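You operate a simulated robot arm through the tools that you are given. There is no shell and no other tool. Be economical: measure what you need, move in short steps, check, and stop when the job is done.

Carry out the task below with a simulated robot arm. There is one attempt and no reset: what you move stays moved.

TASK
Stop the orange press by its red button and reject the block inside.
Fine: heat knob to OFF, drawer out only once COOL lights, block into the orange tray, drawer shut, red button pulled out last.

Only the result counts: the job must be done as asked and must still hold three seconds after the hand-in. Knocking over, shifting, dropping, spilling or breaking anything else fails it.

THE ROBOT
A 7-joint arm with a two-finger parallel gripper, fixed in place. Base frame: the origin is at the foot of the arm, x ahead of it, y to its left, z up; the work surface is at about z = 780. Lengths are in mm, angles in degrees, forces in N, time in s.
With the tool pointing down near the work surface it reaches from about 340 to 780 mm from the base axis. Its first joint turns from -166.0 to 166.0 degrees. Payload 3.91 kg.
The TCP is the grasp point between the finger pads, 30 mm short of the fingertips. In the tool frame z runs along the fingers and y along their closing line. Largest opening 110 mm; finger width 20, thickness 10; the body of the gripper, 48 by 112 mm, starts 55 mm behind the TCP.
Orientation is that of the tool frame in the base frame, as a unit quaternion [w, x, y, z]. With the fingers straight down and closing along the base's y, the tool's x points along the base's -x, its y along +y and its z along -z.

THE INTERFACE
- The arm moves only by the tool servo_tool. Its argument "increments" is one flat list of numbers, 7 for each row, row after row: the shift along the tool's x, y, z in mm, then the turn, a rotation vector about the tool's x, y, z in degrees, then the gripper command, from -1 (fully open) to 1 (shut), values between in proportion. In form: [x, y, z, rx, ry, rz, gripper, x, y, z, rx, ry, rz, gripper, ...]. A call has 1 to 12 rows; each row is the pose to reach, as a shift and turn from the pose commanded when the call began, along the tool's axes at that moment. A row lasts 0.2 s, in which the tool goes at most 50 mm and 8.6 degrees; a call with a longer step from one row to the next is refused whole, and so is a gripper value outside its range. Where a pose cannot be reached the arm comes as near as it can. A force on the tool above 40 N (or 10 N above the force at the start of the call, whichever is more), or a blocked arm, ends the call early, and 0.2 s more pass. The fingers move at their own pace (about 153 mm/s each) and stop on an object; they squeeze with about 41 N. The grip force told is the motor's: it shows also when the fingers shut on nothing. Time passes only in rows, and 0.2 s behind the last, so rows that repeat a pose let the fingers close. It gives the time, the measured TCP pose, the force on the tool (base axes), the opening and the grip force at its end, in the units of the frame above (readings bear some noise), with the torque about the TCP (base axes, N m) and any sound that the robot's microphone picked up.
- Cameras (640 x 400 px; columns grow to the right, rows downward): "scene" is fixed at [398.7, -498.3, 1376.4]; the picture's right is [1.00, 0.02, 0.00], its down [0.01, -0.45, -0.89] and it looks along [-0.01, 0.89, -0.45] (base axes); focal length 340 px, centre (320, 200). "wrist" rides on the gripper at [77, 7, -114] in the tool frame; the picture's right is [-0.09, 1.00, 0.00], its down [-0.80, -0.07, -0.59] and it looks along [-0.59, -0.05, 0.80] (tool axes); focal length 270 px, centre (320, 200). There is no depth. A picture from a camera that has moved, and an enlarged one, comes with that camera's place and axes in the base frame and with its lens.
- camera(camera): a new picture of that camera. The clock stands still meanwhile.
- slide_trunk(by): slides the trunk up (or, below 0, down) by that many mm; the arm rides with it, the base frame stays. It gives what a move gives, with no picture.
- close_up(camera, box): a new picture of the part [left, top, right, bottom] of that camera's present view, enlarged. The clock stands still meanwhile.
- sign_off(): hands the job in; it is judged then, once.

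Work in short steps. Places have to be worked out from the pictures, the camera data and where the tool is seen: move nearer, look again, correct. Check each grasp and each placing, and mend what went wrong. You have 120 turns and 64 pictures in all, those below and enlarged ones among them. Open the gripper and draw the arm clear of the work before you hand the job in, unless the task says otherwise; then end with one line.

The tools are called after "Request:" as name(argument=value, ...) on one line, values as JSON. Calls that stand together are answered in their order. servo_tool: Moves the arm, as the interface text tells. Its arguments: {"type":"object","properties":{"increments":{"type":"array"}},"required":["increments"]} The other tools are called the same way: slide_trunk (by) slides the trunk up or down; camera (camera) takes a picture; close_up (camera, box) takes an enlarged picture of a part of a camera's view; sign_off () hands the job in.

At the start:

```text
t: 0.0
ee_pos: [288.8, 363.7, 1141.2]
tcp_rot: [-0.001, 0.0, 1.0, 0.0]
contact_force: [-0.5, 0.2, -0.4]
ft_torque: [0.01, 0.03, -0.03]
opening: 110.1
gripper_force: 0.1
trunk travel left (down, up): [-550.0, 60.0]
```

scene: 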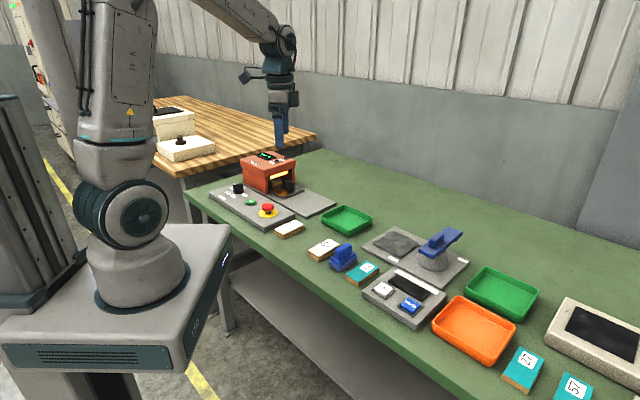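
wrist: 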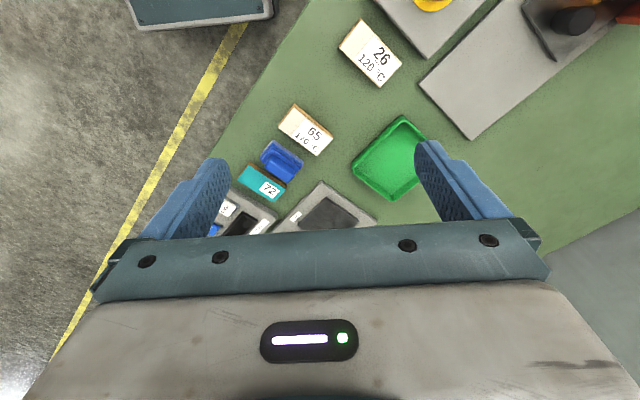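

The orange press stands at the far left of the green table. I'll enlarge it to see the controls.

Request:
close_up(camera="scene", box=[190, 130, 350, 230])

Request:
close_up(camera="scene", box=[320, 200, 640, 400])

```text
4.00 times, centred on (270, 180) of scene
camera zoom: at [398.7, -498.3, 1376.4], right [1.0, 0.02, 0.0], down [0.01, -0.45, -0.89], along [-0.01, 0.89, -0.45], focal length 1362 px, centre (520, 280)
```

zoom: 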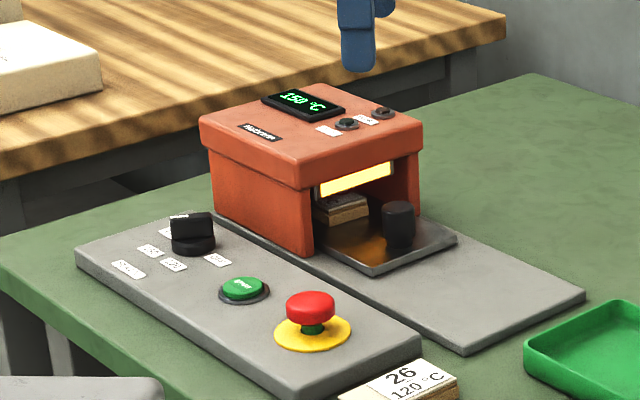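

```text
2.00 times, centred on (480, 300) of scene
camera zoom: at [398.7, -498.3, 1376.4], right [1.0, 0.02, 0.0], down [0.01, -0.45, -0.89], along [-0.01, 0.89, -0.45], focal length 681 px, centre (0, 0)
```

zoom: 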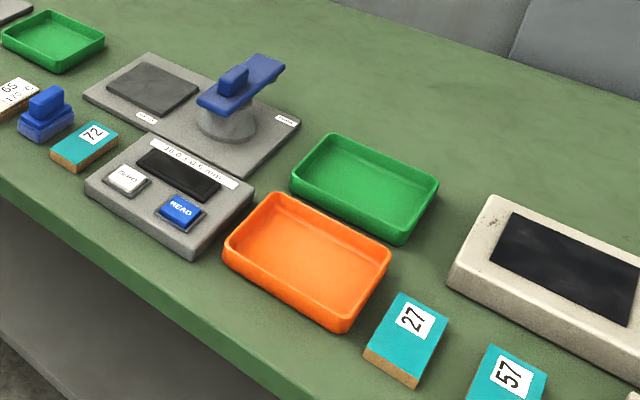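

Estimates: red button about (210,511), knob about (72,676), drawer handle about (268,680). The press axis runs along roughly (0.64,-0.77). I'll move over the panel with the closing line turned along that axis and look with the wrist camera.

Request:
servo_tool(increments=[31, 17, 11, 0, 0, -5, -1, 62, 34, 22, 0, 0, -10, -1, 93, 51, 33, 0, 0, -15, -1, 124, 68, 45, 0, 0, -20, -1, 155, 85, 57, 0, 0, -25, -1, 186, 102, 68, 0, 0, -30, -1, 217, 119, 80, 0, 0, -35, -1, 249, 136, 91, 0, 0, -40, -1, 249, 136, 91, 0, 0, -40, -1])

Request:
camera(camera="wrist")

```text
t: 2.0
ee_pos: [40.4, 500.5, 1050.6]
tcp_rot: [0.0, -0.342, 0.94, 0.001]
contact_force: [-0.4, -0.8, -0.8]
ft_torque: [0.0, 0.01, 0.01]
opening: 110.1
gripper_force: 0.0
trunk travel left (down, up): [-550.0, 60.0]
```

```text
59 pictures are left
camera wrist: at [-23.3, 455.9, 1163.9], right [-0.57, 0.82, 0.0], down [0.66, 0.46, 0.59], along [0.49, 0.34, -0.8], focal length 270 px, centre (320, 200)
```

wrist: 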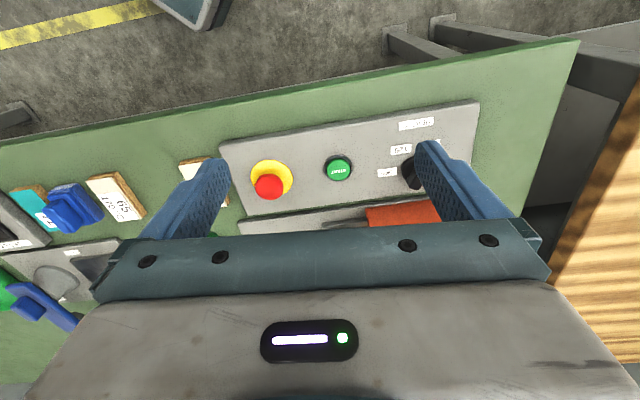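

Triangulated, the red button's top is at about (207,521,830) and the panel axis runs at about 134°. I'll shut the gripper and go above the button.

Request:
servo_tool(increments=[-24, -15, 25, 0, 0, -1, 1, -47, -31, 50, 0, 0, -2, 1, -71, -46, 75, 0, 0, -3, 1, -94, -61, 100, 0, 0, -4, 1, -118, -77, 125, 0, 0, -5, 1, -141, -92, 150, 0, 0, -5, 1, -141, -92, 160, 0, 0, -5, 1])

Request:
camera(camera="wrist")

Request:
close_up(camera="scene", box=[190, 130, 350, 230])

```text
t: 3.6
ee_pos: [206.8, 521.7, 890.1]
tcp_rot: [0.0, -0.383, 0.924, 0.0]
contact_force: [-0.2, 0.1, 0.2]
ft_torque: [0.05, 0.01, 0.02]
opening: 0.0
gripper_force: 37.7
trunk travel left (down, up): [-550.0, 60.0]
```

```text
58 pictures are left
camera wrist: at [146.9, 470.9, 1004.0], right [-0.64, 0.77, 0.0], down [0.62, 0.52, 0.59], along [0.46, 0.38, -0.8], focal length 270 px, centre (320, 200)
```

wrist: 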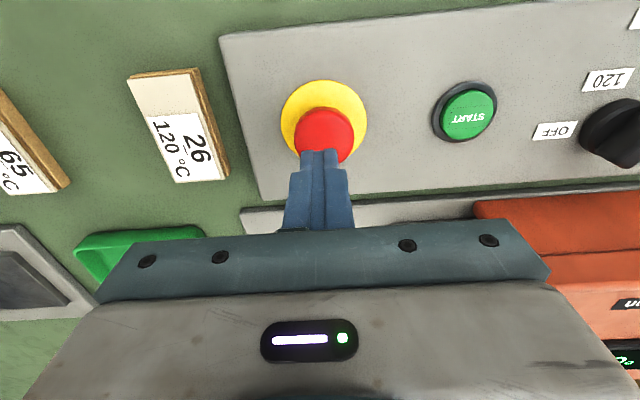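

```text
4.00 times, centred on (270, 180) of scene
camera zoom: at [398.7, -498.3, 1376.4], right [1.0, 0.02, 0.0], down [0.01, -0.45, -0.89], along [-0.01, 0.89, -0.45], focal length 1362 px, centre (520, 280)
```

zoom: 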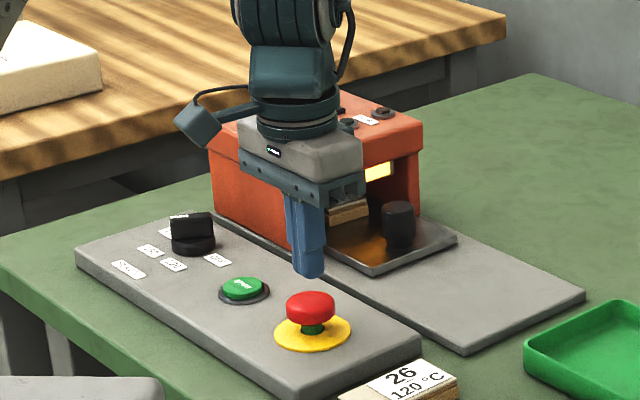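

The button dome is at about (203,520), with its top near z 832 and the fingertips at z 860. I'll press straight down slowly until the force or the travel stops it.

Request:
servo_tool(increments=[3, 2, 12, 0, 0, 0, 1, 3, 2, 22, 0, 0, 0, 1, 3, 2, 26, 0, 0, 0, 1, 3, 2, 29, 0, 0, 0, 1, 3, 2, 32, 0, 0, 0, 1, 3, 2, 35, 0, 0, 0, 1, 3, 2, 38, 0, 0, 0, 1, 3, 2, 41, 0, 0, 0, 1])

Request:
close_up(camera="scene", box=[190, 130, 350, 230])

```text
t: 5.3
ee_pos: [203.2, 520.4, 858.5]
tcp_rot: [0.004, -0.384, 0.923, 0.003]
contact_force: [-2.8, -10.4, 27.4]
ft_torque: [-0.19, 0.04, 0.07]
opening: 0.0
gripper_force: 37.5
trunk travel left (down, up): [-550.0, 60.0]
stopped in row 8: the force on the tool passed its limit at 43 N (the readings are from after the stop); the commanded pose is now the measured one
```

```text
4.00 times, centred on (270, 180) of scene
camera zoom: at [398.7, -498.3, 1376.4], right [1.0, 0.02, 0.0], down [0.01, -0.45, -0.89], along [-0.01, 0.89, -0.45], focal length 1362 px, centre (520, 280)
```

zoom: 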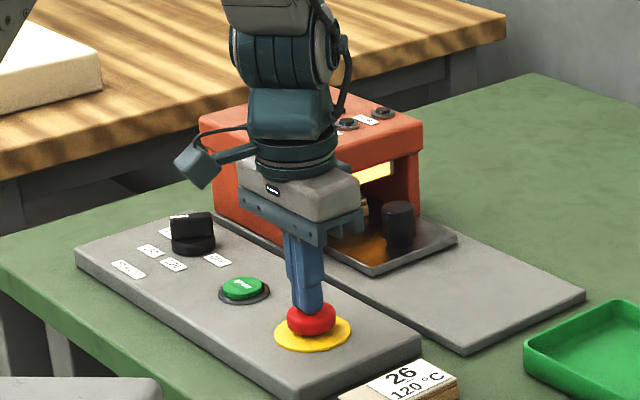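

The red cap sits lower now. I'll lift and check that it stays latched.

Request:
servo_tool(increments=[0, 0, -40, 0, 0, 0, 1, 0, 0, -80, 0, 0, 0, 1, 0, 0, -120, 0, 0, 0, 1])

Request:
close_up(camera="scene", box=[190, 130, 350, 230])

Request:
camera(camera="wrist")

```text
t: 6.1
ee_pos: [203.2, 520.9, 975.2]
tcp_rot: [0.002, -0.384, 0.924, 0.001]
contact_force: [-0.5, 0.0, 0.3]
ft_torque: [0.02, 0.0, 0.0]
opening: 0.0
gripper_force: 37.8
trunk travel left (down, up): [-550.0, 60.0]
```

```text
4.00 times, centred on (270, 180) of scene
camera zoom: at [398.7, -498.3, 1376.4], right [1.0, 0.02, 0.0], down [0.01, -0.45, -0.89], along [-0.01, 0.89, -0.45], focal length 1362 px, centre (520, 280)
```

zoom: 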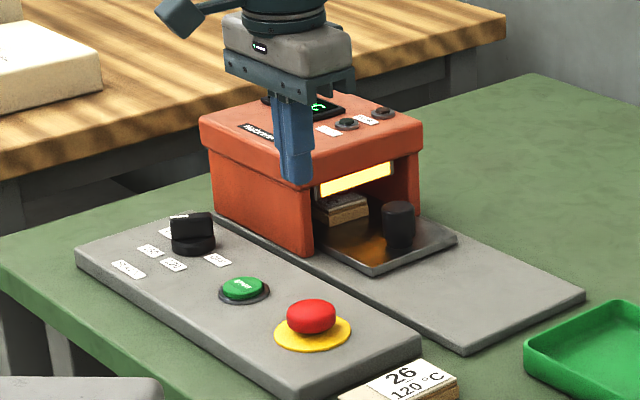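

```text
54 pictures are left
camera wrist: at [143.2, 469.5, 1088.8], right [-0.64, 0.77, 0.0], down [0.61, 0.51, 0.6], along [0.46, 0.39, -0.8], focal length 270 px, centre (320, 200)
```

wrist: 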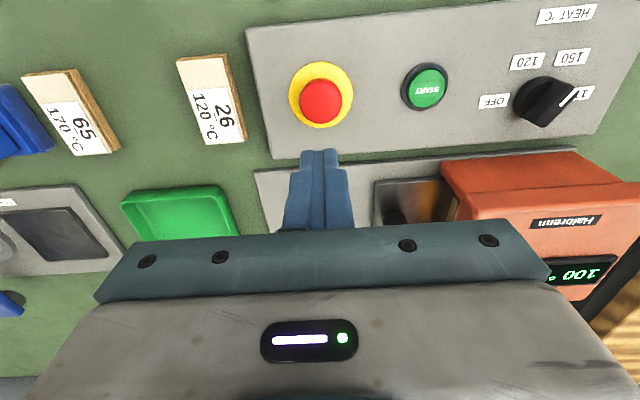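

It is latched. The knob's pointer is at the last mark (170), with OFF on the opposite side. I'll look closely.

Request:
close_up(camera="wrist", box=[460, 0, 640, 150])

```text
2.67 times, centred on (550, 75) of wrist
camera zoom: at [143.2, 469.5, 1088.8], right [-0.64, 0.77, 0.0], down [0.61, 0.51, 0.6], along [0.46, 0.39, -0.8], focal length 721 px, centre (-293, 533)
```

zoom: 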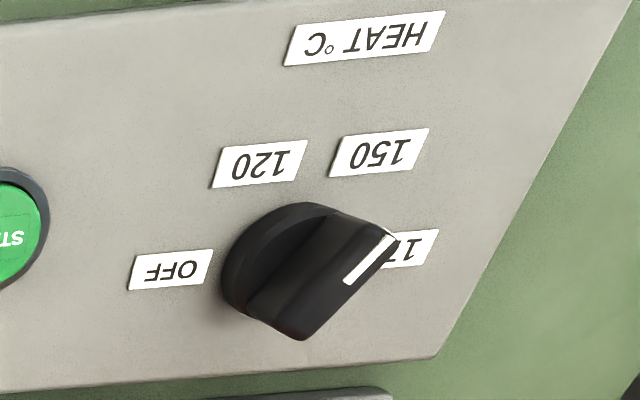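

The pointer actually sits at about 195° in the base frame, towards 150; OFF is at about 315°. So the knob at about (67,693) must turn 120° counterclockwise seen from above. I'll go above it, closing line across the bar.

Request:
servo_tool(increments=[-5, 36, 8, 0, 0, 5, -0.1, -9, 73, 16, 0, 0, 10, -0.1, -13, 109, 24, 0, 0, 15, -0.1, -17, 145, 34, 0, 0, 20, -0.1, -21, 182, 44, 0, 0, 25, -0.1, -25, 218, 55, 0, 0, 30, -0.1, -25, 218, 55, 0, 0, 30, -0.1])

Request:
camera(camera="wrist")

Request:
close_up(camera="scene", box=[190, 130, 350, 230])

```text
t: 7.7
ee_pos: [66.0, 694.7, 919.1]
tcp_rot: [0.001, -0.13, 0.991, 0.002]
contact_force: [-0.1, -0.3, 0.4]
ft_torque: [0.01, -0.01, -0.02]
opening: 60.6
gripper_force: 0.0
trunk travel left (down, up): [-550.0, 60.0]
```

```text
52 pictures are left
camera wrist: at [-10.4, 679.5, 1033.2], right [-0.17, 0.99, 0.0], down [0.79, 0.14, 0.6], along [0.59, 0.11, -0.8], focal length 270 px, centre (320, 200)
```

wrist: 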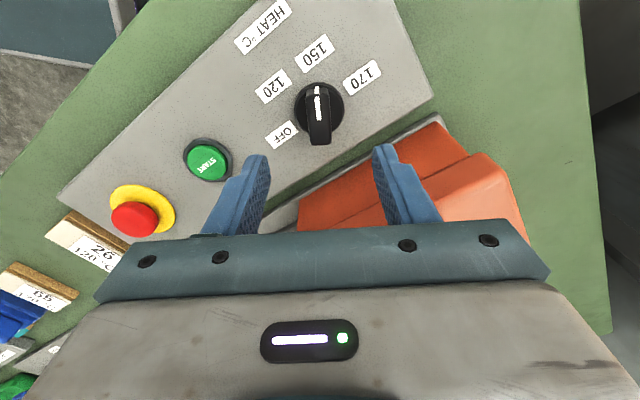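

```text
4.00 times, centred on (270, 180) of scene
camera zoom: at [398.7, -498.3, 1376.4], right [1.0, 0.02, 0.0], down [0.01, -0.45, -0.89], along [-0.01, 0.89, -0.45], focal length 1362 px, centre (520, 280)
```

zoom: 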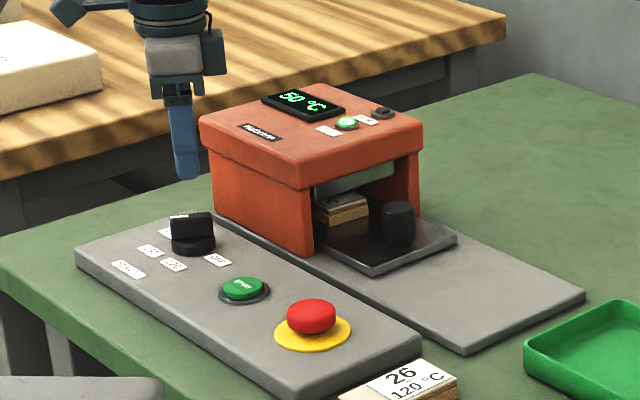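

The pointer is at 150, bar near 192°, knob centre about (62,692). Before gripping I'll check in the air that the wrist can turn the needed way.

Request:
servo_tool(increments=[0, 0, 0, 0, 0, -8.5, -0.1, 0, 0, 0, 0, 0, -17, -0.1, 0, 0, 0, 0, 0, -25.5, -0.1, 0, 0, 0, 0, 0, -34, -0.1, 0, 0, 0, 0, 0, -42.5, -0.1, 0, 0, 0, 0, 0, -51, -0.1, 0, 0, 0, 0, 0, -59.5, -0.1, 0, 0, 0, 0, 0, -68, -0.1, 0, 0, 0, 0, 0, -76.5, -0.1, 0, 0, 0, 0, 0, -85, -0.1, 0, 0, 0, 0, 0, -93.5, -0.1, 0, 0, 0, 0, 0, -102, -0.1])

Request:
servo_tool(increments=[0, 0, 0, 0, 0, -8, -0.1, 0, 0, 0, 0, 0, -16, -0.1, 0, 0, 0, 0, 0, -24, -0.1])

Request:
close_up(camera="scene", box=[190, 130, 350, 230])

```text
t: 10.3
ee_pos: [67.8, 692.4, 919.0]
tcp_rot: [-0.003, 0.854, -0.521, -0.001]
contact_force: [-0.4, -0.1, 0.3]
ft_torque: [-0.02, -0.03, 0.01]
opening: 60.5
gripper_force: 0.0
trunk travel left (down, up): [-550.0, 60.0]
```

```text
t: 11.1
ee_pos: [66.0, 691.8, 919.1]
tcp_rot: [-0.003, 0.943, -0.332, 0.0]
contact_force: [-0.4, -0.2, -0.1]
ft_torque: [0.0, -0.01, -0.01]
opening: 60.6
gripper_force: 0.1
trunk travel left (down, up): [-550.0, 60.0]
```

```text
4.00 times, centred on (270, 180) of scene
camera zoom: at [398.7, -498.3, 1376.4], right [1.0, 0.02, 0.0], down [0.01, -0.45, -0.89], along [-0.01, 0.89, -0.45], focal length 1362 px, centre (520, 280)
```

zoom: 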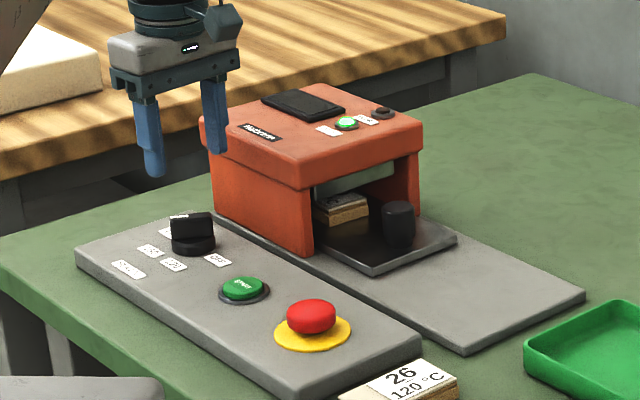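

The wrist turns that far without trouble. A picture from this side refines the knob centre.

Request:
camera(camera="wrist")

```text
49 pictures are left
camera wrist: at [122.1, 638.4, 1033.5], right [-0.69, -0.72, -0.01], down [-0.58, 0.55, 0.6], along [-0.43, 0.42, -0.8], focal length 270 px, centre (320, 200)
```

wrist: 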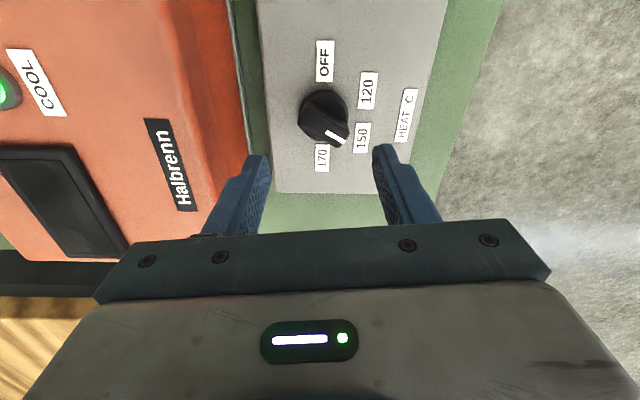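

COOL is lit. The two views put the knob at (64,692), with its top at about z 825. I'll turn back to line up across the bar.

Request:
servo_tool(increments=[0, 0, 0, 0, 0, 8.5, -0.1, 0, 0, 0, 0, 0, 17, -0.1, 0, 0, 0, 0, 0, 25.5, -0.1, 0, 0, 0, 0, 0, 34, -0.1, 0, 0, 0, 0, 0, 42.5, -0.1, 0, 0, 0, 0, 0, 51, -0.1, 0, 0, 0, 0, 0, 59.5, -0.1, 0, 0, 0, 0, 0, 68, -0.1, 0, 0, 0, 0, 0, 76.5, -0.1, 0, 0, 0, 0, 0, 85, -0.1, 0, 0, 0, 0, 0, 93.5, -0.1, -1.6, 1.3, 0, 0, 0, 102, -0.1])

Request:
servo_tool(increments=[0, 0, 15, 0, 0, 8.5, -0.1, 0, 0, 30, 0, 0, 17, -0.1, 0, 0, 45, 0, 0, 25, -0.1, 0, 0, 60, 0, 0, 25, -0.1, 0, 0, 60, 0, 0, 25, -0.1])

Request:
camera(camera="wrist")

```text
t: 13.7
ee_pos: [66.0, 692.3, 920.1]
tcp_rot: [0.002, -0.333, 0.943, 0.003]
contact_force: [0.9, -0.9, 0.1]
ft_torque: [-0.01, -0.02, 0.03]
opening: 60.7
gripper_force: 0.1
trunk travel left (down, up): [-550.0, 60.0]
```

```text
t: 14.9
ee_pos: [64.4, 692.8, 859.7]
tcp_rot: [0.001, -0.121, 0.993, 0.002]
contact_force: [-1.5, -0.4, -0.3]
ft_torque: [0.01, 0.03, -0.04]
opening: 60.5
gripper_force: 0.0
trunk travel left (down, up): [-550.0, 60.0]
```

```text
48 pictures are left
camera wrist: at [-11.8, 679.9, 973.1], right [-0.16, 0.99, 0.01], down [0.79, 0.12, 0.6], along [0.59, 0.1, -0.8], focal length 270 px, centre (320, 200)
```

wrist: 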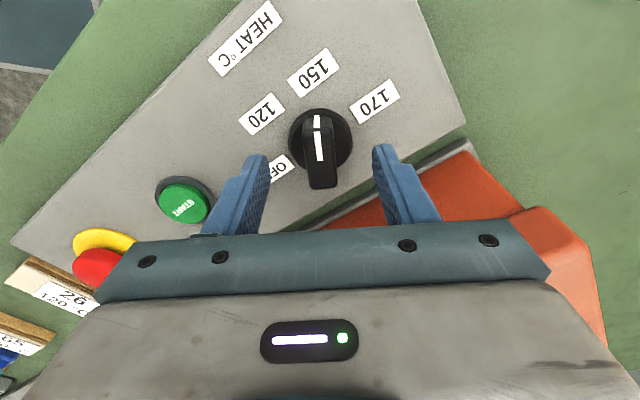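

The bar is centred between the fingers. I'll descend to tip z of about 814 and close.

Request:
servo_tool(increments=[1, 0, 8, 0, 0, 0, -0.1, 1, 0, 16, 0, 0, 0, -0.1, 1, 0, 16, 0, 0, 0, 1, 1, 0, 16, 0, 0, 0, 1, 1, 0, 16, 0, 0, 0, 1])

Request:
close_up(camera="scene", box=[190, 130, 350, 230])

```text
t: 16.1
ee_pos: [63.7, 693.4, 843.4]
tcp_rot: [0.001, -0.122, 0.993, 0.002]
contact_force: [-0.8, 2.4, -1.6]
ft_torque: [0.18, 0.05, 0.01]
opening: 38.0
gripper_force: 45.6
trunk travel left (down, up): [-550.0, 60.0]
```

```text
4.00 times, centred on (270, 180) of scene
camera zoom: at [398.7, -498.3, 1376.4], right [1.0, 0.02, 0.0], down [0.01, -0.45, -0.89], along [-0.01, 0.89, -0.45], focal length 1362 px, centre (520, 280)
```

zoom: 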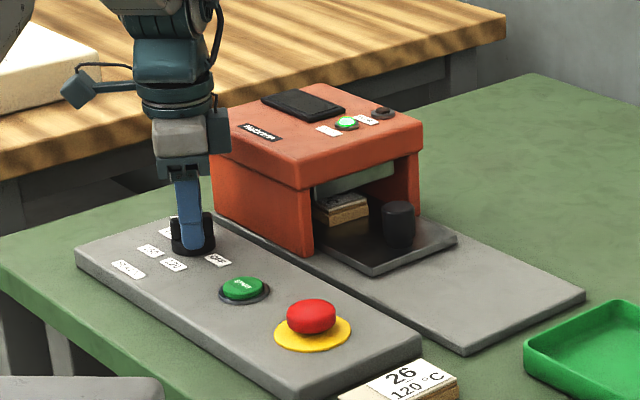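

Opening 38 means I've caught the round base disc. I'll open, rise 8 mm and close on the bar instead.

Request:
servo_tool(increments=[0, 0, 0, 0, 0, 0, -0.1, 0, 0, 0, 0, 0, 0, -0.1, 0, 0, -8, 0, 0, 0, -0.1, 0, 0, -8, 0, 0, 0, 1, 0, 0, -8, 0, 0, 0, 1, 0, 0, -8, 0, 0, 0, 1])

```text
t: 17.5
ee_pos: [64.9, 692.8, 851.2]
tcp_rot: [0.001, -0.121, 0.993, 0.003]
contact_force: [0.3, 1.7, 1.2]
ft_torque: [-0.27, -0.23, 0.02]
opening: 17.6
gripper_force: 45.1
trunk travel left (down, up): [-550.0, 60.0]
```

The opening is 17.6, so it's on the bar. I'll turn 102° counterclockwise (tool -z), then the rest.

Request:
servo_tool(increments=[0, 0, 0, 0, 0, -8.5, 1, 0, 0, 0, 0, 0, -17, 1, 0, 0, 0, 0, 0, -25.5, 1, 0, 0, 0, 0, 0, -34, 1, 0, 0, 0, 0, 0, -42.5, 1, 0, 0, 0, 0, 0, -51, 1, 0, 0, 0, 0, 0, -59.5, 1, 0, 0, 0, 0, 0, -68, 1, 0, 0, 0, 0, 0, -76.5, 1, 0, 0, 0, 0, 0, -85, 1, 0, 0, 0, 0, 0, -93.5, 1, 0, 0, 0, 0, 0, -102, 1])

Request:
camera(camera="wrist")

```text
t: 20.1
ee_pos: [63.8, 694.2, 851.1]
tcp_rot: [-0.003, 0.849, -0.528, -0.001]
contact_force: [-3.7, 6.9, 2.9]
ft_torque: [1.23, 0.95, -0.02]
opening: 17.7
gripper_force: 45.3
trunk travel left (down, up): [-550.0, 60.0]
```

```text
46 pictures are left
camera wrist: at [90.4, 620.6, 965.3], right [-0.93, -0.36, 0.0], down [-0.29, 0.75, 0.6], along [-0.21, 0.56, -0.8], focal length 270 px, centre (320, 200)
```

wrist: 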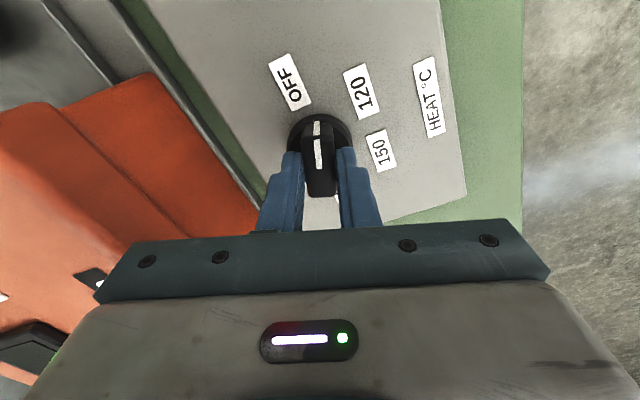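

The knob follows, and its pointer is now about 20° short of OFF. I'll turn the rest.

Request:
servo_tool(increments=[0, 0, 0, 0, 0, -7, 1, 0, 0, 0, 0, 0, -14, 1, 0, 0, 0, 0, 0, -20, 1, 0, 0, 0, 0, 0, -20, 1])

Request:
camera(camera="wrist")

```text
t: 21.1
ee_pos: [63.1, 692.2, 851.5]
tcp_rot: [-0.002, 0.928, -0.374, 0.0]
contact_force: [-7.5, 7.3, 6.5]
ft_torque: [0.18, 0.92, -0.87]
opening: 17.5
gripper_force: 45.4
trunk travel left (down, up): [-550.0, 60.0]
```

```text
45 pictures are left
camera wrist: at [112.9, 634.2, 965.4], right [-0.75, -0.66, 0.0], down [-0.53, 0.6, 0.6], along [-0.39, 0.45, -0.8], focal length 270 px, centre (320, 200)
```

wrist: 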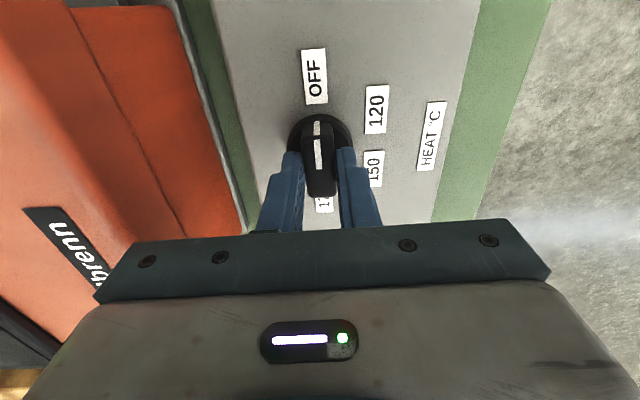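

The pointer faces OFF and a resisting torque appeared at the stop. I'll release and lift.

Request:
servo_tool(increments=[0, 0, 0, 0, 0, 0, -0.1, 0, 0, 0, 0, 0, 0, -0.1, 0, 0, -30, 0, 0, 0, -0.1, 0, 0, -70, 0, 0, 0, -0.1, 0, 0, -110, 0, 0, 0, -0.1, 0, 0, -110, 0, 0, 0, -0.1])

Request:
camera(camera="wrist")

Request:
close_up(camera="scene", box=[190, 130, 350, 230])

```text
t: 22.5
ee_pos: [64.0, 692.1, 962.2]
tcp_rot: [-0.003, 0.927, -0.374, 0.001]
contact_force: [-0.3, 1.1, 0.6]
ft_torque: [-0.03, -0.02, 0.01]
opening: 60.4
gripper_force: 0.1
trunk travel left (down, up): [-550.0, 60.0]
```

```text
44 pictures are left
camera wrist: at [112.9, 633.1, 1075.8], right [-0.75, -0.66, 0.0], down [-0.53, 0.6, 0.6], along [-0.39, 0.45, -0.8], focal length 270 px, centre (320, 200)
```

wrist: 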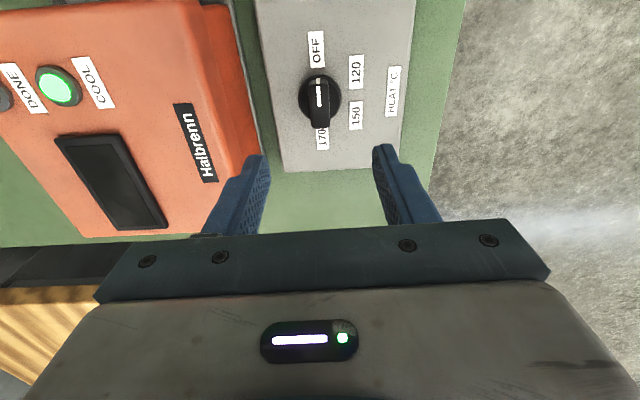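

```text
4.00 times, centred on (270, 180) of scene
camera zoom: at [398.7, -498.3, 1376.4], right [1.0, 0.02, 0.0], down [0.01, -0.45, -0.89], along [-0.01, 0.89, -0.45], focal length 1362 px, centre (520, 280)
```

zoom: 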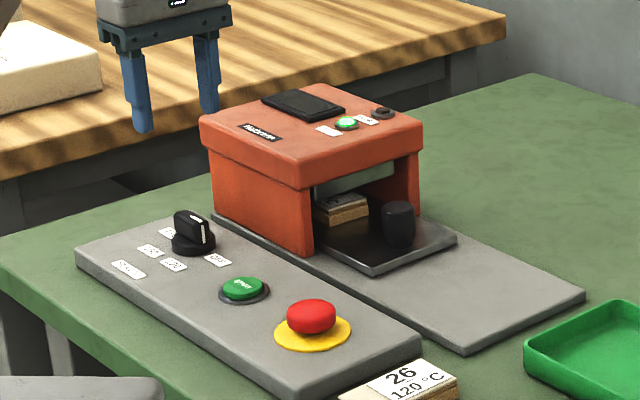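

OFF is set and COOL is lit. Next I'll look into the drawer front from ahead, moving to about (328,610) at this height and facing the oven.

Request:
servo_tool(increments=[35, -18, 0, 0, 0, 0, -0.1, 70, -36, 0, 0, 0, 0, -0.1, 106, -53, 0, 0, 0, 0, -0.1, 141, -71, 0, 0, 0, 0, -0.1, 176, -88, 0, 0, 0, 0, -0.1, 212, -106, 0, 0, 0, 0, -0.1, 247, -124, 0, 0, 0, 0, -0.1, 247, -124, 0, 0, 0, 0, -0.1])

Request:
camera(camera="wrist")

```text
t: 24.3
ee_pos: [326.2, 610.7, 960.7]
tcp_rot: [-0.003, 0.928, -0.373, 0.0]
contact_force: [0.0, 0.4, -1.2]
ft_torque: [-0.01, -0.04, 0.01]
opening: 60.3
gripper_force: 0.1
trunk travel left (down, up): [-550.0, 60.0]
```

```text
42 pictures are left
camera wrist: at [377.5, 551.1, 1075.6], right [-0.75, -0.66, 0.0], down [-0.53, 0.6, 0.6], along [-0.39, 0.45, -0.8], focal length 270 px, centre (320, 200)
```

wrist: 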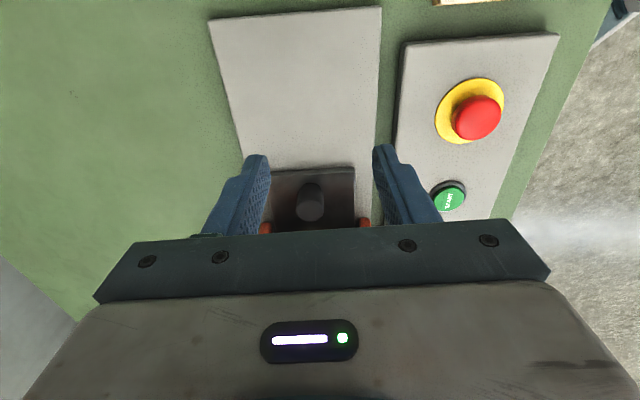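

The handle is upright at about (270,688), top at about z 854, roughly 32 wide. I'll hover above it.

Request:
servo_tool(increments=[-24, -4, 16, 0, 0, 0, -0.3, -47, -8, 32, 0, 0, 0, -0.3, -71, -12, 48, 0, 0, 0, -0.3, -94, -16.6, 62, 0, 0, 0, -0.3, -94, -16.6, 62, 0, 0, 0, -0.3])

Request:
camera(camera="wrist")

Request:
close_up(camera="scene", box=[190, 130, 350, 230])

```text
t: 25.5
ee_pos: [272.7, 687.3, 900.0]
tcp_rot: [-0.003, 0.927, -0.374, 0.001]
contact_force: [-0.6, 0.3, 0.8]
ft_torque: [0.01, -0.01, -0.01]
opening: 71.5
gripper_force: 0.1
trunk travel left (down, up): [-550.0, 60.0]
```

```text
41 pictures are left
camera wrist: at [322.3, 628.1, 1013.7], right [-0.76, -0.66, 0.0], down [-0.53, 0.6, 0.6], along [-0.39, 0.45, -0.8], focal length 270 px, centre (320, 200)
```

wrist: 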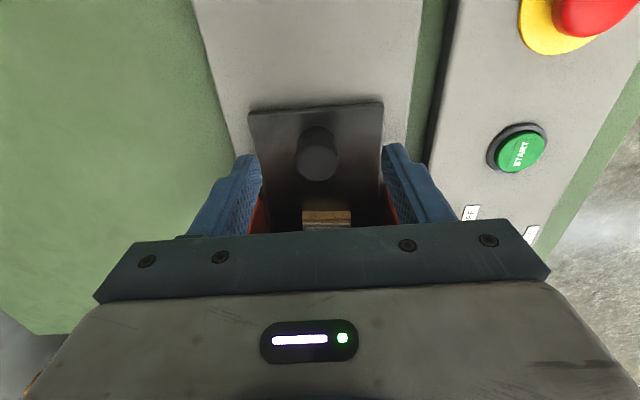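

```text
4.00 times, centred on (270, 180) of scene
camera zoom: at [398.7, -498.3, 1376.4], right [1.0, 0.02, 0.0], down [0.01, -0.45, -0.89], along [-0.01, 0.89, -0.45], focal length 1362 px, centre (520, 280)
```

zoom: 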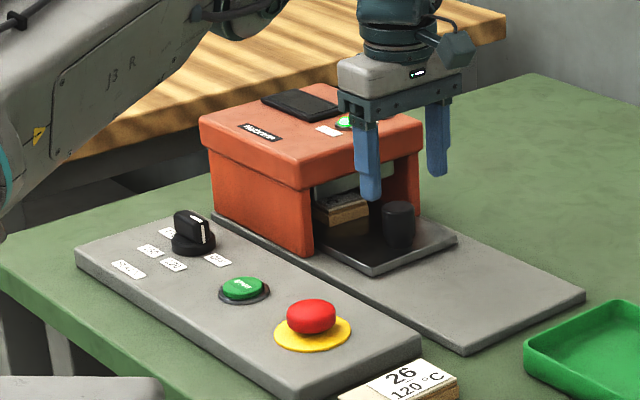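

The handle is about 5 mm further in, at (269,692). I'll correct that, descend and close.

Request:
servo_tool(increments=[-5.5, -1, 15, 0, 0, 0, -0.3, -5.5, -1, 33, 0, 0, 0, -0.3, -5.5, -1, 48, 0, 0, 0, -0.3, -5.5, -1, 48, 0, 0, 0, 1, -5.5, -1, 48, 0, 0, 0, 1, -5.5, -1, 48, 0, 0, 0, 1])

```text
t: 26.9
ee_pos: [271.3, 693.9, 850.7]
tcp_rot: [-0.003, 0.927, -0.375, 0.001]
contact_force: [10.7, 13.1, -0.6]
ft_torque: [0.65, -0.42, -0.05]
opening: 30.7
gripper_force: 45.5
trunk travel left (down, up): [-550.0, 60.0]
```

Handle gripped (30.7). I'll pull outward along the rail in small steps, watching the force.

Request:
servo_tool(increments=[8, -1, 0, 0, 0, 0, 1, 16, -1, 0, 0, 0, 0, 1, 24, -1, 0, 0, 0, 0, 1, 32, -1, 0, 0, 0, 0, 1, 40, -1, 0, 0, 0, 0, 1, 48, -1, 0, 0, 0, 0, 1])

Request:
close_up(camera="scene", box=[190, 130, 350, 230])

```text
t: 28.3
ee_pos: [305.6, 659.4, 852.3]
tcp_rot: [-0.001, 0.927, -0.375, 0.001]
contact_force: [10.6, 8.0, 3.8]
ft_torque: [0.77, 0.16, -0.02]
opening: 30.5
gripper_force: 44.8
trunk travel left (down, up): [-550.0, 60.0]
```

```text
4.00 times, centred on (270, 180) of scene
camera zoom: at [398.7, -498.3, 1376.4], right [1.0, 0.02, 0.0], down [0.01, -0.45, -0.89], along [-0.01, 0.89, -0.45], focal length 1362 px, centre (520, 280)
```

zoom: 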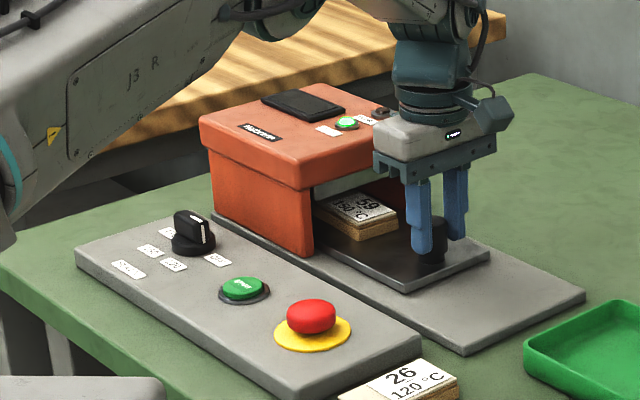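

The drawer slides freely with the block on it. I'll continue another 60 mm.

Request:
servo_tool(increments=[9, -1, 0, 0, 0, 0, 1, 18, -1, 0, 0, 0, 0, 1, 27, -1, 0, 0, 0, 0, 1, 36, -1, 0, 0, 0, 0, 1, 45, 0, 0, 0, 0, 0, 1, 54, 0, 0, 0, 0, 0, 1, 62, 0, 0, 0, 0, 0, 1])

Request:
close_up(camera="scene", box=[190, 130, 350, 230])

```text
t: 29.9
ee_pos: [349.7, 617.1, 852.5]
tcp_rot: [-0.002, 0.927, -0.374, 0.001]
contact_force: [4.2, 1.6, 7.5]
ft_torque: [0.58, 0.54, 0.0]
opening: 30.7
gripper_force: 45.3
trunk travel left (down, up): [-550.0, 60.0]
```

```text
4.00 times, centred on (270, 180) of scene
camera zoom: at [398.7, -498.3, 1376.4], right [1.0, 0.02, 0.0], down [0.01, -0.45, -0.89], along [-0.01, 0.89, -0.45], focal length 1362 px, centre (520, 280)
```

zoom: 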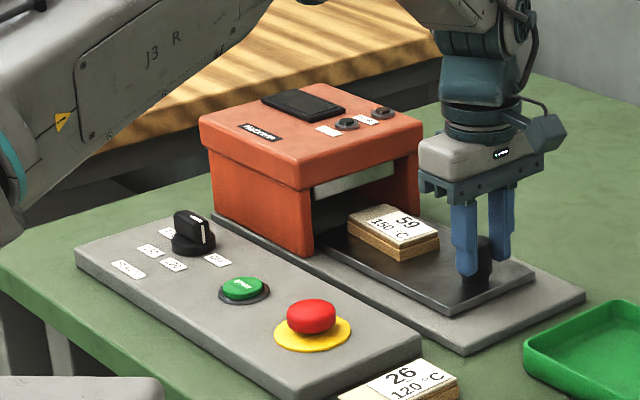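

The block is out, but a little more clearance from the oven front would help. I'll try another 20 mm.

Request:
servo_tool(increments=[5, 0, 0, 0, 0, 0, 1, 10, 0, 0, 0, 0, 0, 1, 15, 0, 0, 0, 0, 0, 1, 20, 0, 0, 0, 0, 0, 1])

```text
t: 30.9
ee_pos: [362.2, 601.8, 850.8]
tcp_rot: [-0.001, 0.927, -0.374, 0.0]
contact_force: [0.2, -0.1, -0.1]
ft_torque: [0.02, 0.01, 0.01]
opening: 0.2
gripper_force: 38.0
trunk travel left (down, up): [-550.0, 60.0]
```

The fingers slipped off at the drawer's stop. I'll check.

Request:
close_up(camera="scene", box=[190, 130, 350, 230])

```text
4.00 times, centred on (270, 180) of scene
camera zoom: at [398.7, -498.3, 1376.4], right [1.0, 0.02, 0.0], down [0.01, -0.45, -0.89], along [-0.01, 0.89, -0.45], focal length 1362 px, centre (520, 280)
```

zoom: 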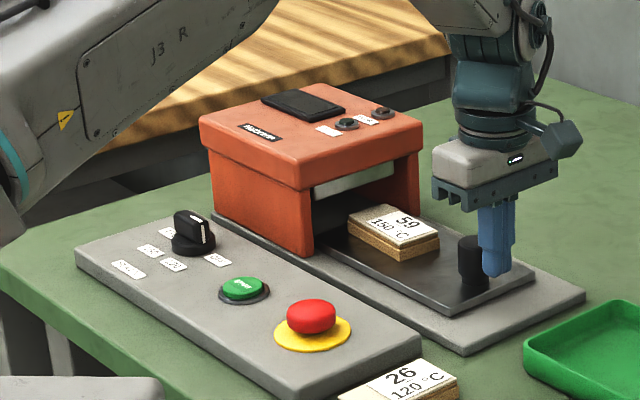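

The drawer is at its stop and nothing is disturbed. I'll rise and move back over the block to measure it.

Request:
servo_tool(increments=[0, 0, -40, 0, 0, 0, 1, 0, 0, -80, 0, 0, 0, 1, 0, 0, -110, 0, 0, 0, -0.6, -40, 0, -110, 0, 0, 0, -0.6, -80, 0, -110, 0, 0, 0, -0.6, -80, 0, -110, 0, 0, 0, -0.6])

Request:
camera(camera="wrist")

```text
t: 32.3
ee_pos: [305.5, 656.5, 960.7]
tcp_rot: [-0.002, 0.927, -0.374, 0.001]
contact_force: [0.9, 0.2, 0.3]
ft_torque: [-0.03, -0.01, -0.01]
opening: 88.3
gripper_force: 0.0
trunk travel left (down, up): [-550.0, 60.0]
```

```text
36 pictures are left
camera wrist: at [355.0, 598.3, 1075.7], right [-0.76, -0.66, -0.01], down [-0.53, 0.6, 0.6], along [-0.39, 0.45, -0.8], focal length 270 px, centre (320, 200)
```

wrist: 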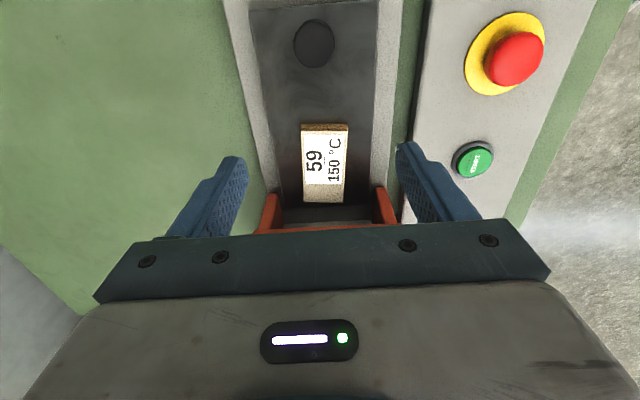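

The block is about 45 × 84 mm, centred near (261,700), top at about z 830. I'll grip it slightly forward of centre, at (270,692), to stay clear of the oven.

Request:
servo_tool(increments=[-25, 0, 0, 0, 0, 0, -0.4, -50, -1, 0, 0, 0, 0, -0.4, -50, -1, 30, 0, 0, 0, -0.4, -50, -1, 60, 0, 0, 0, -0.4, -50, -1, 80, 0, 0, 0, -0.4, -50, -1, 80, 0, 0, 0, -0.4])

Request:
camera(camera="wrist")

Request:
close_up(camera="scene", box=[190, 130, 350, 230])

```text
t: 33.7
ee_pos: [269.3, 695.2, 880.7]
tcp_rot: [-0.003, 0.927, -0.374, 0.0]
contact_force: [-0.3, -1.0, 0.4]
ft_torque: [0.03, 0.01, 0.01]
opening: 76.6
gripper_force: 0.0
trunk travel left (down, up): [-550.0, 60.0]
```

```text
35 pictures are left
camera wrist: at [319.6, 634.9, 995.3], right [-0.75, -0.66, -0.01], down [-0.53, 0.6, 0.6], along [-0.39, 0.45, -0.8], focal length 270 px, centre (320, 200)
```

wrist: 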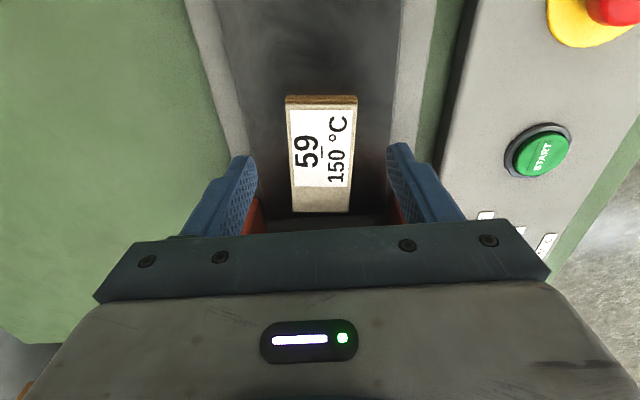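

```text
4.00 times, centred on (270, 180) of scene
camera zoom: at [398.7, -498.3, 1376.4], right [1.0, 0.02, 0.0], down [0.01, -0.45, -0.89], along [-0.01, 0.89, -0.45], focal length 1362 px, centre (520, 280)
```

zoom: 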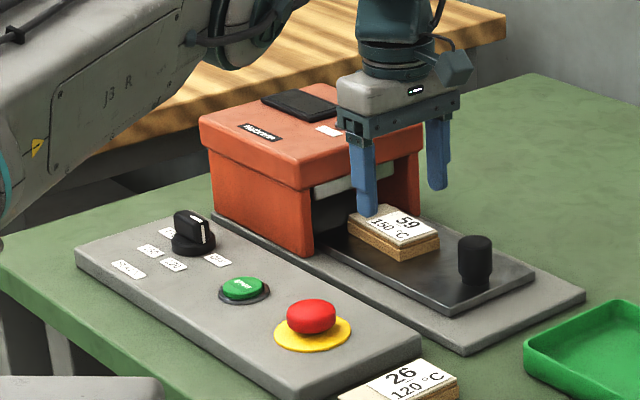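

The block is centred between the fingers. I'll descend to z of about 842 and grip.

Request:
servo_tool(increments=[3, 0, 15, 0, 0, 0, -0.4, 3, 0, 28, 0, 0, 0, -0.4, 3, 0, 38, 0, 0, 0, -0.4, 3, 0, 38, 0, 0, 0, 1, 3, 0, 38, 0, 0, 0, 1, 3, 0, 38, 0, 0, 0, 1])

```text
t: 35.1
ee_pos: [273.4, 692.7, 842.3]
tcp_rot: [-0.003, 0.927, -0.375, 0.0]
contact_force: [-0.3, -1.4, -1.1]
ft_torque: [-0.01, 0.0, -0.02]
opening: 46.7
gripper_force: 40.9
trunk travel left (down, up): [-550.0, 60.0]
```

The block is held (46.7 mm). I'll lift slightly, draw forward from the oven, then raise.

Request:
servo_tool(increments=[0, 0, -8, 0, 0, 0, 1, 15, 0, -15, 0, 0, 0, 1, 40, 0, -20, 0, 0, 0, 1, 40, 0, -60, 0, 0, 0, 1, 40, 0, -100, 0, 0, 0, 1, 40, 0, -130, 0, 0, 0, 1, 40, 0, -130, 0, 0, 0, 1])

Request:
camera(camera="scene")

```text
t: 36.7
ee_pos: [300.6, 661.9, 973.0]
tcp_rot: [-0.003, 0.927, -0.374, 0.0]
contact_force: [-0.3, 0.2, 0.4]
ft_torque: [0.02, -0.01, 0.0]
opening: 0.0
gripper_force: 37.6
trunk travel left (down, up): [-550.0, 60.0]
```

```text
33 pictures are left
```

scene: 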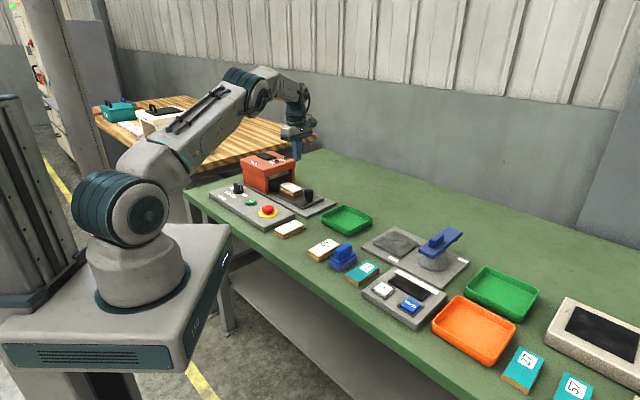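

The block slipped out. I'll look where it is now.

Request:
close_up(camera="scene", box=[190, 130, 350, 230])

Request:
camera(camera="wrist")

```text
4.00 times, centred on (270, 180) of scene
camera zoom: at [398.7, -498.3, 1376.4], right [1.0, 0.02, 0.0], down [0.01, -0.45, -0.89], along [-0.01, 0.89, -0.45], focal length 1362 px, centre (520, 280)
```

zoom: 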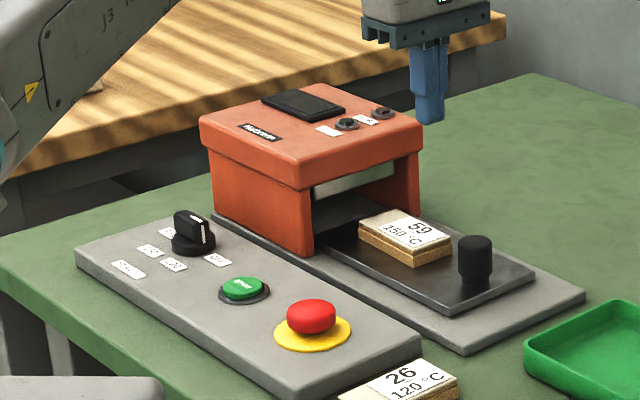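

```text
31 pictures are left
camera wrist: at [350.5, 604.1, 1087.7], right [-0.75, -0.66, 0.0], down [-0.53, 0.6, 0.6], along [-0.39, 0.45, -0.8], focal length 270 px, centre (320, 200)
```

wrist: 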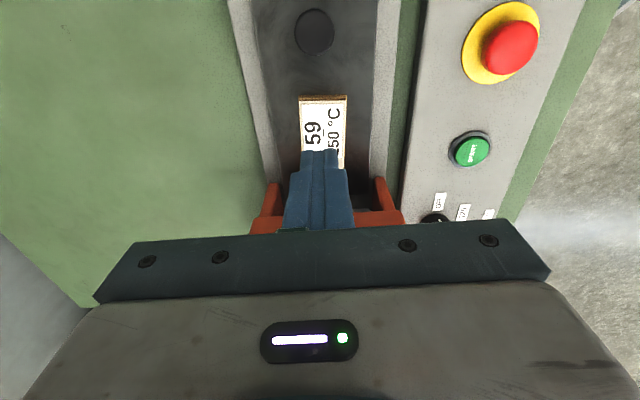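

The block is still flat on the drawer, only about 12 mm further forward, so my grip was too shallow. I'll go back over its centre, open, and descend deeper while watching for contact.

Request:
servo_tool(increments=[-20, 0, 0, 0, 0, 0, -0.4, -41, 1, 10, 0, 0, 0, -0.4, -41, 1, 50, 0, 0, 0, -0.4, -41, 1, 90, 0, 0, 0, -0.4, -41, 1, 120, 0, 0, 0, -0.4, -41, 1, 131, 0, 0, 0, -0.4, -41, 1, 134, 0, 0, 0, -0.4, -41, 1, 137, 0, 0, 0, -0.4, -41, 1, 140, 0, 0, 0, -0.4, -41, 1, 143, 0, 0, 0, -0.4])

Request:
close_up(camera="scene", box=[230, 140, 330, 220])

```text
t: 38.9
ee_pos: [271.1, 692.0, 834.4]
tcp_rot: [-0.004, 0.927, -0.375, 0.0]
contact_force: [-0.6, -0.4, 15.6]
ft_torque: [-0.63, 0.44, 0.0]
opening: 77.5
gripper_force: 0.3
trunk travel left (down, up): [-550.0, 60.0]
```

```text
5.00 times, centred on (280, 180) of scene
camera zoom: at [398.7, -498.3, 1376.4], right [1.0, 0.02, 0.0], down [0.01, -0.45, -0.89], along [-0.01, 0.89, -0.45], focal length 1702 px, centre (520, 300)
```

zoom: 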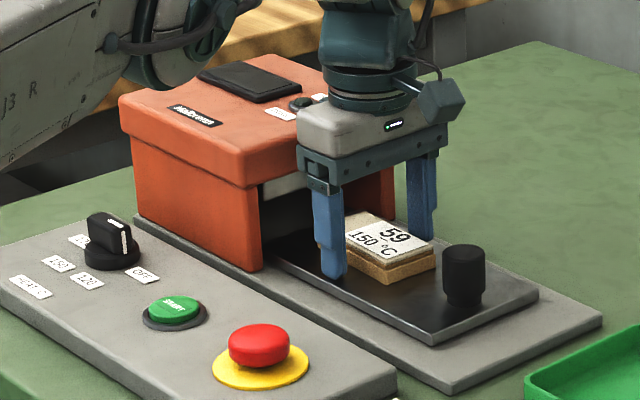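

The fingertips touch the drawer floor at z of about 804. I'll raise 2 mm, close at this depth, and lift gently.

Request:
servo_tool(increments=[0, 0, -1, 0, 0, 0, -0.4, 0, 0, -1, 0, 0, 0, 1, 0, 0, -1, 0, 0, 0, 1, 0, 0, -1, 0, 0, 0, 1, 0, 0, -1, 0, 0, 0, 1])

Request:
servo_tool(increments=[0, 0, -4, 0, 0, 0, 1, 0, 0, -8, 0, 0, 0, 1, 0, 0, -12, 0, 0, 0, 1])

Request:
close_up(camera="scene", box=[230, 140, 330, 220])

```text
t: 40.1
ee_pos: [269.9, 691.7, 834.3]
tcp_rot: [-0.004, 0.927, -0.375, -0.001]
contact_force: [-10.9, -5.6, 19.8]
ft_torque: [-0.69, 0.61, -0.17]
opening: 47.0
gripper_force: 41.7
trunk travel left (down, up): [-550.0, 60.0]
```

```text
t: 40.9
ee_pos: [270.2, 691.7, 843.1]
tcp_rot: [-0.002, 0.928, -0.373, 0.0]
contact_force: [0.2, -0.3, -0.5]
ft_torque: [0.01, -0.02, 0.02]
opening: 47.0
gripper_force: 41.5
trunk travel left (down, up): [-550.0, 60.0]
```

```text
5.00 times, centred on (280, 180) of scene
camera zoom: at [398.7, -498.3, 1376.4], right [1.0, 0.02, 0.0], down [0.01, -0.45, -0.89], along [-0.01, 0.89, -0.45], focal length 1702 px, centre (520, 300)
```

zoom: 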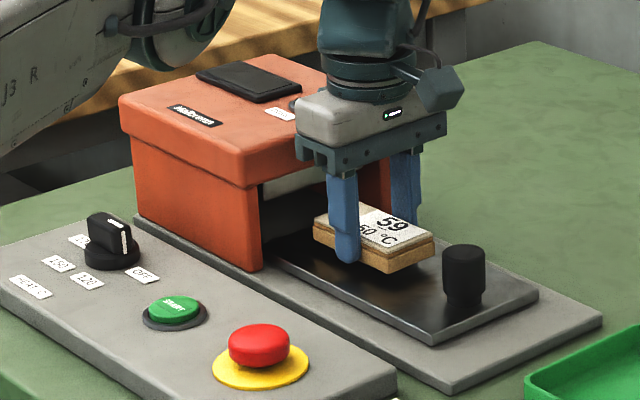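

The block lifts level. I'll continue raising gently.

Request:
servo_tool(increments=[3, 0, -8, 0, 0, 0, 1, 8, 0, -20, 0, 0, 0, 1, 10, 0, -35, 0, 0, 0, 1, 10, 0, -50, 0, 0, 0, 1, 10, 0, -70, 0, 0, 0, 1, 10, 0, -90, 0, 0, 0, 1, 10, 0, -110, 0, 0, 0, 1, 10, 0, -130, 0, 0, 0, 1])

```text
t: 42.7
ee_pos: [277.2, 684.6, 974.2]
tcp_rot: [-0.003, 0.927, -0.374, -0.001]
contact_force: [0.3, 0.3, -1.8]
ft_torque: [-0.02, 0.0, 0.0]
opening: 46.7
gripper_force: 40.9
trunk travel left (down, up): [-550.0, 60.0]
```

Held at 46.7. I'll carry it across to the orange tray, centred near (725,40), turning the tool 180° so the wrist stays in range. First half now.

Request:
servo_tool(increments=[16, 3, 0, 0, 0, 5, 1, 45, 9, 0, 0, 0, 12, 1, 80, 16, 0, 0, 0, 20, 1, 115, 23, 0, 0, 0, 28, 1, 150, 30, 0, 0, 0, 36, 1, 185, 37, 0, 0, 0, 44, 1, 220, 44, 0, 0, 0, 52, 1, 255, 51, 0, 0, 0, 60, 1, 290, 58, 0, 0, 0, 68, 1, 325, 65, 0, 0, 0, 76, 1, 360, 72, 0, 0, 0, 84, 1, 385, 77, 0, 0, 0, 90, 1])

```text
t: 45.3
ee_pos: [501.8, 361.3, 972.4]
tcp_rot: [0.003, -0.391, 0.92, 0.002]
contact_force: [-0.5, -0.2, -0.5]
ft_torque: [-0.02, 0.02, 0.0]
opening: 47.0
gripper_force: 41.5
trunk travel left (down, up): [-550.0, 60.0]
```

Halfway and still held. Second half, ending above the tray at the same height.

Request:
servo_tool(increments=[3, -16, 0, 0, 0, 5, 1, 9, -45, 0, 0, 0, 12, 1, 16, -80, 0, 0, 0, 20, 1, 23, -115, 0, 0, 0, 28, 1, 30, -150, 0, 0, 0, 36, 1, 37, -185, 0, 0, 0, 44, 1, 44, -220, 0, 0, 0, 52, 1, 51, -255, 0, 0, 0, 60, 1, 58, -290, 0, 0, 0, 68, 1, 65, -325, 0, 0, 0, 76, 1, 71, -360, 0, 0, 0, 84, 1, 76, -383, 0, 0, 0, 91, 1])

Request:
camera(camera="wrist")

Request:
camera(camera="scene")

```text
t: 47.9
ee_pos: [724.7, 41.1, 971.2]
tcp_rot: [-0.001, 0.384, 0.923, 0.003]
contact_force: [-0.5, -0.2, 0.2]
ft_torque: [0.05, 0.02, 0.01]
opening: 47.0
gripper_force: 41.8
trunk travel left (down, up): [-550.0, 60.0]
```

```text
28 pictures are left
camera wrist: at [675.5, 99.2, 1085.2], right [0.77, 0.64, 0.0], down [0.51, -0.62, 0.59], along [0.38, -0.45, -0.81], focal length 270 px, centre (320, 200)
```

wrist: 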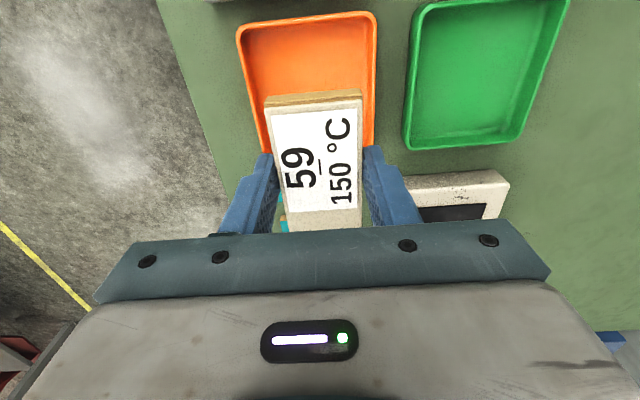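

```text
27 pictures are left
```

scene: 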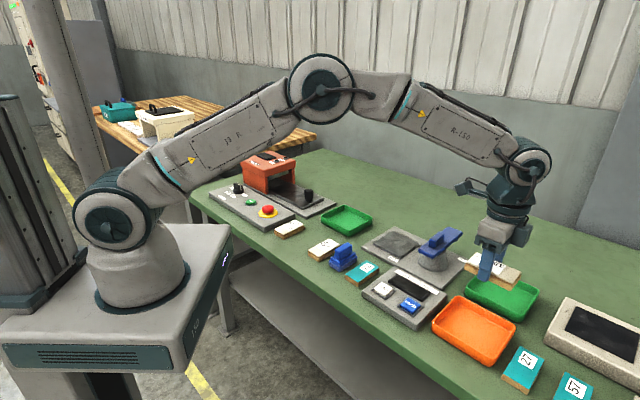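

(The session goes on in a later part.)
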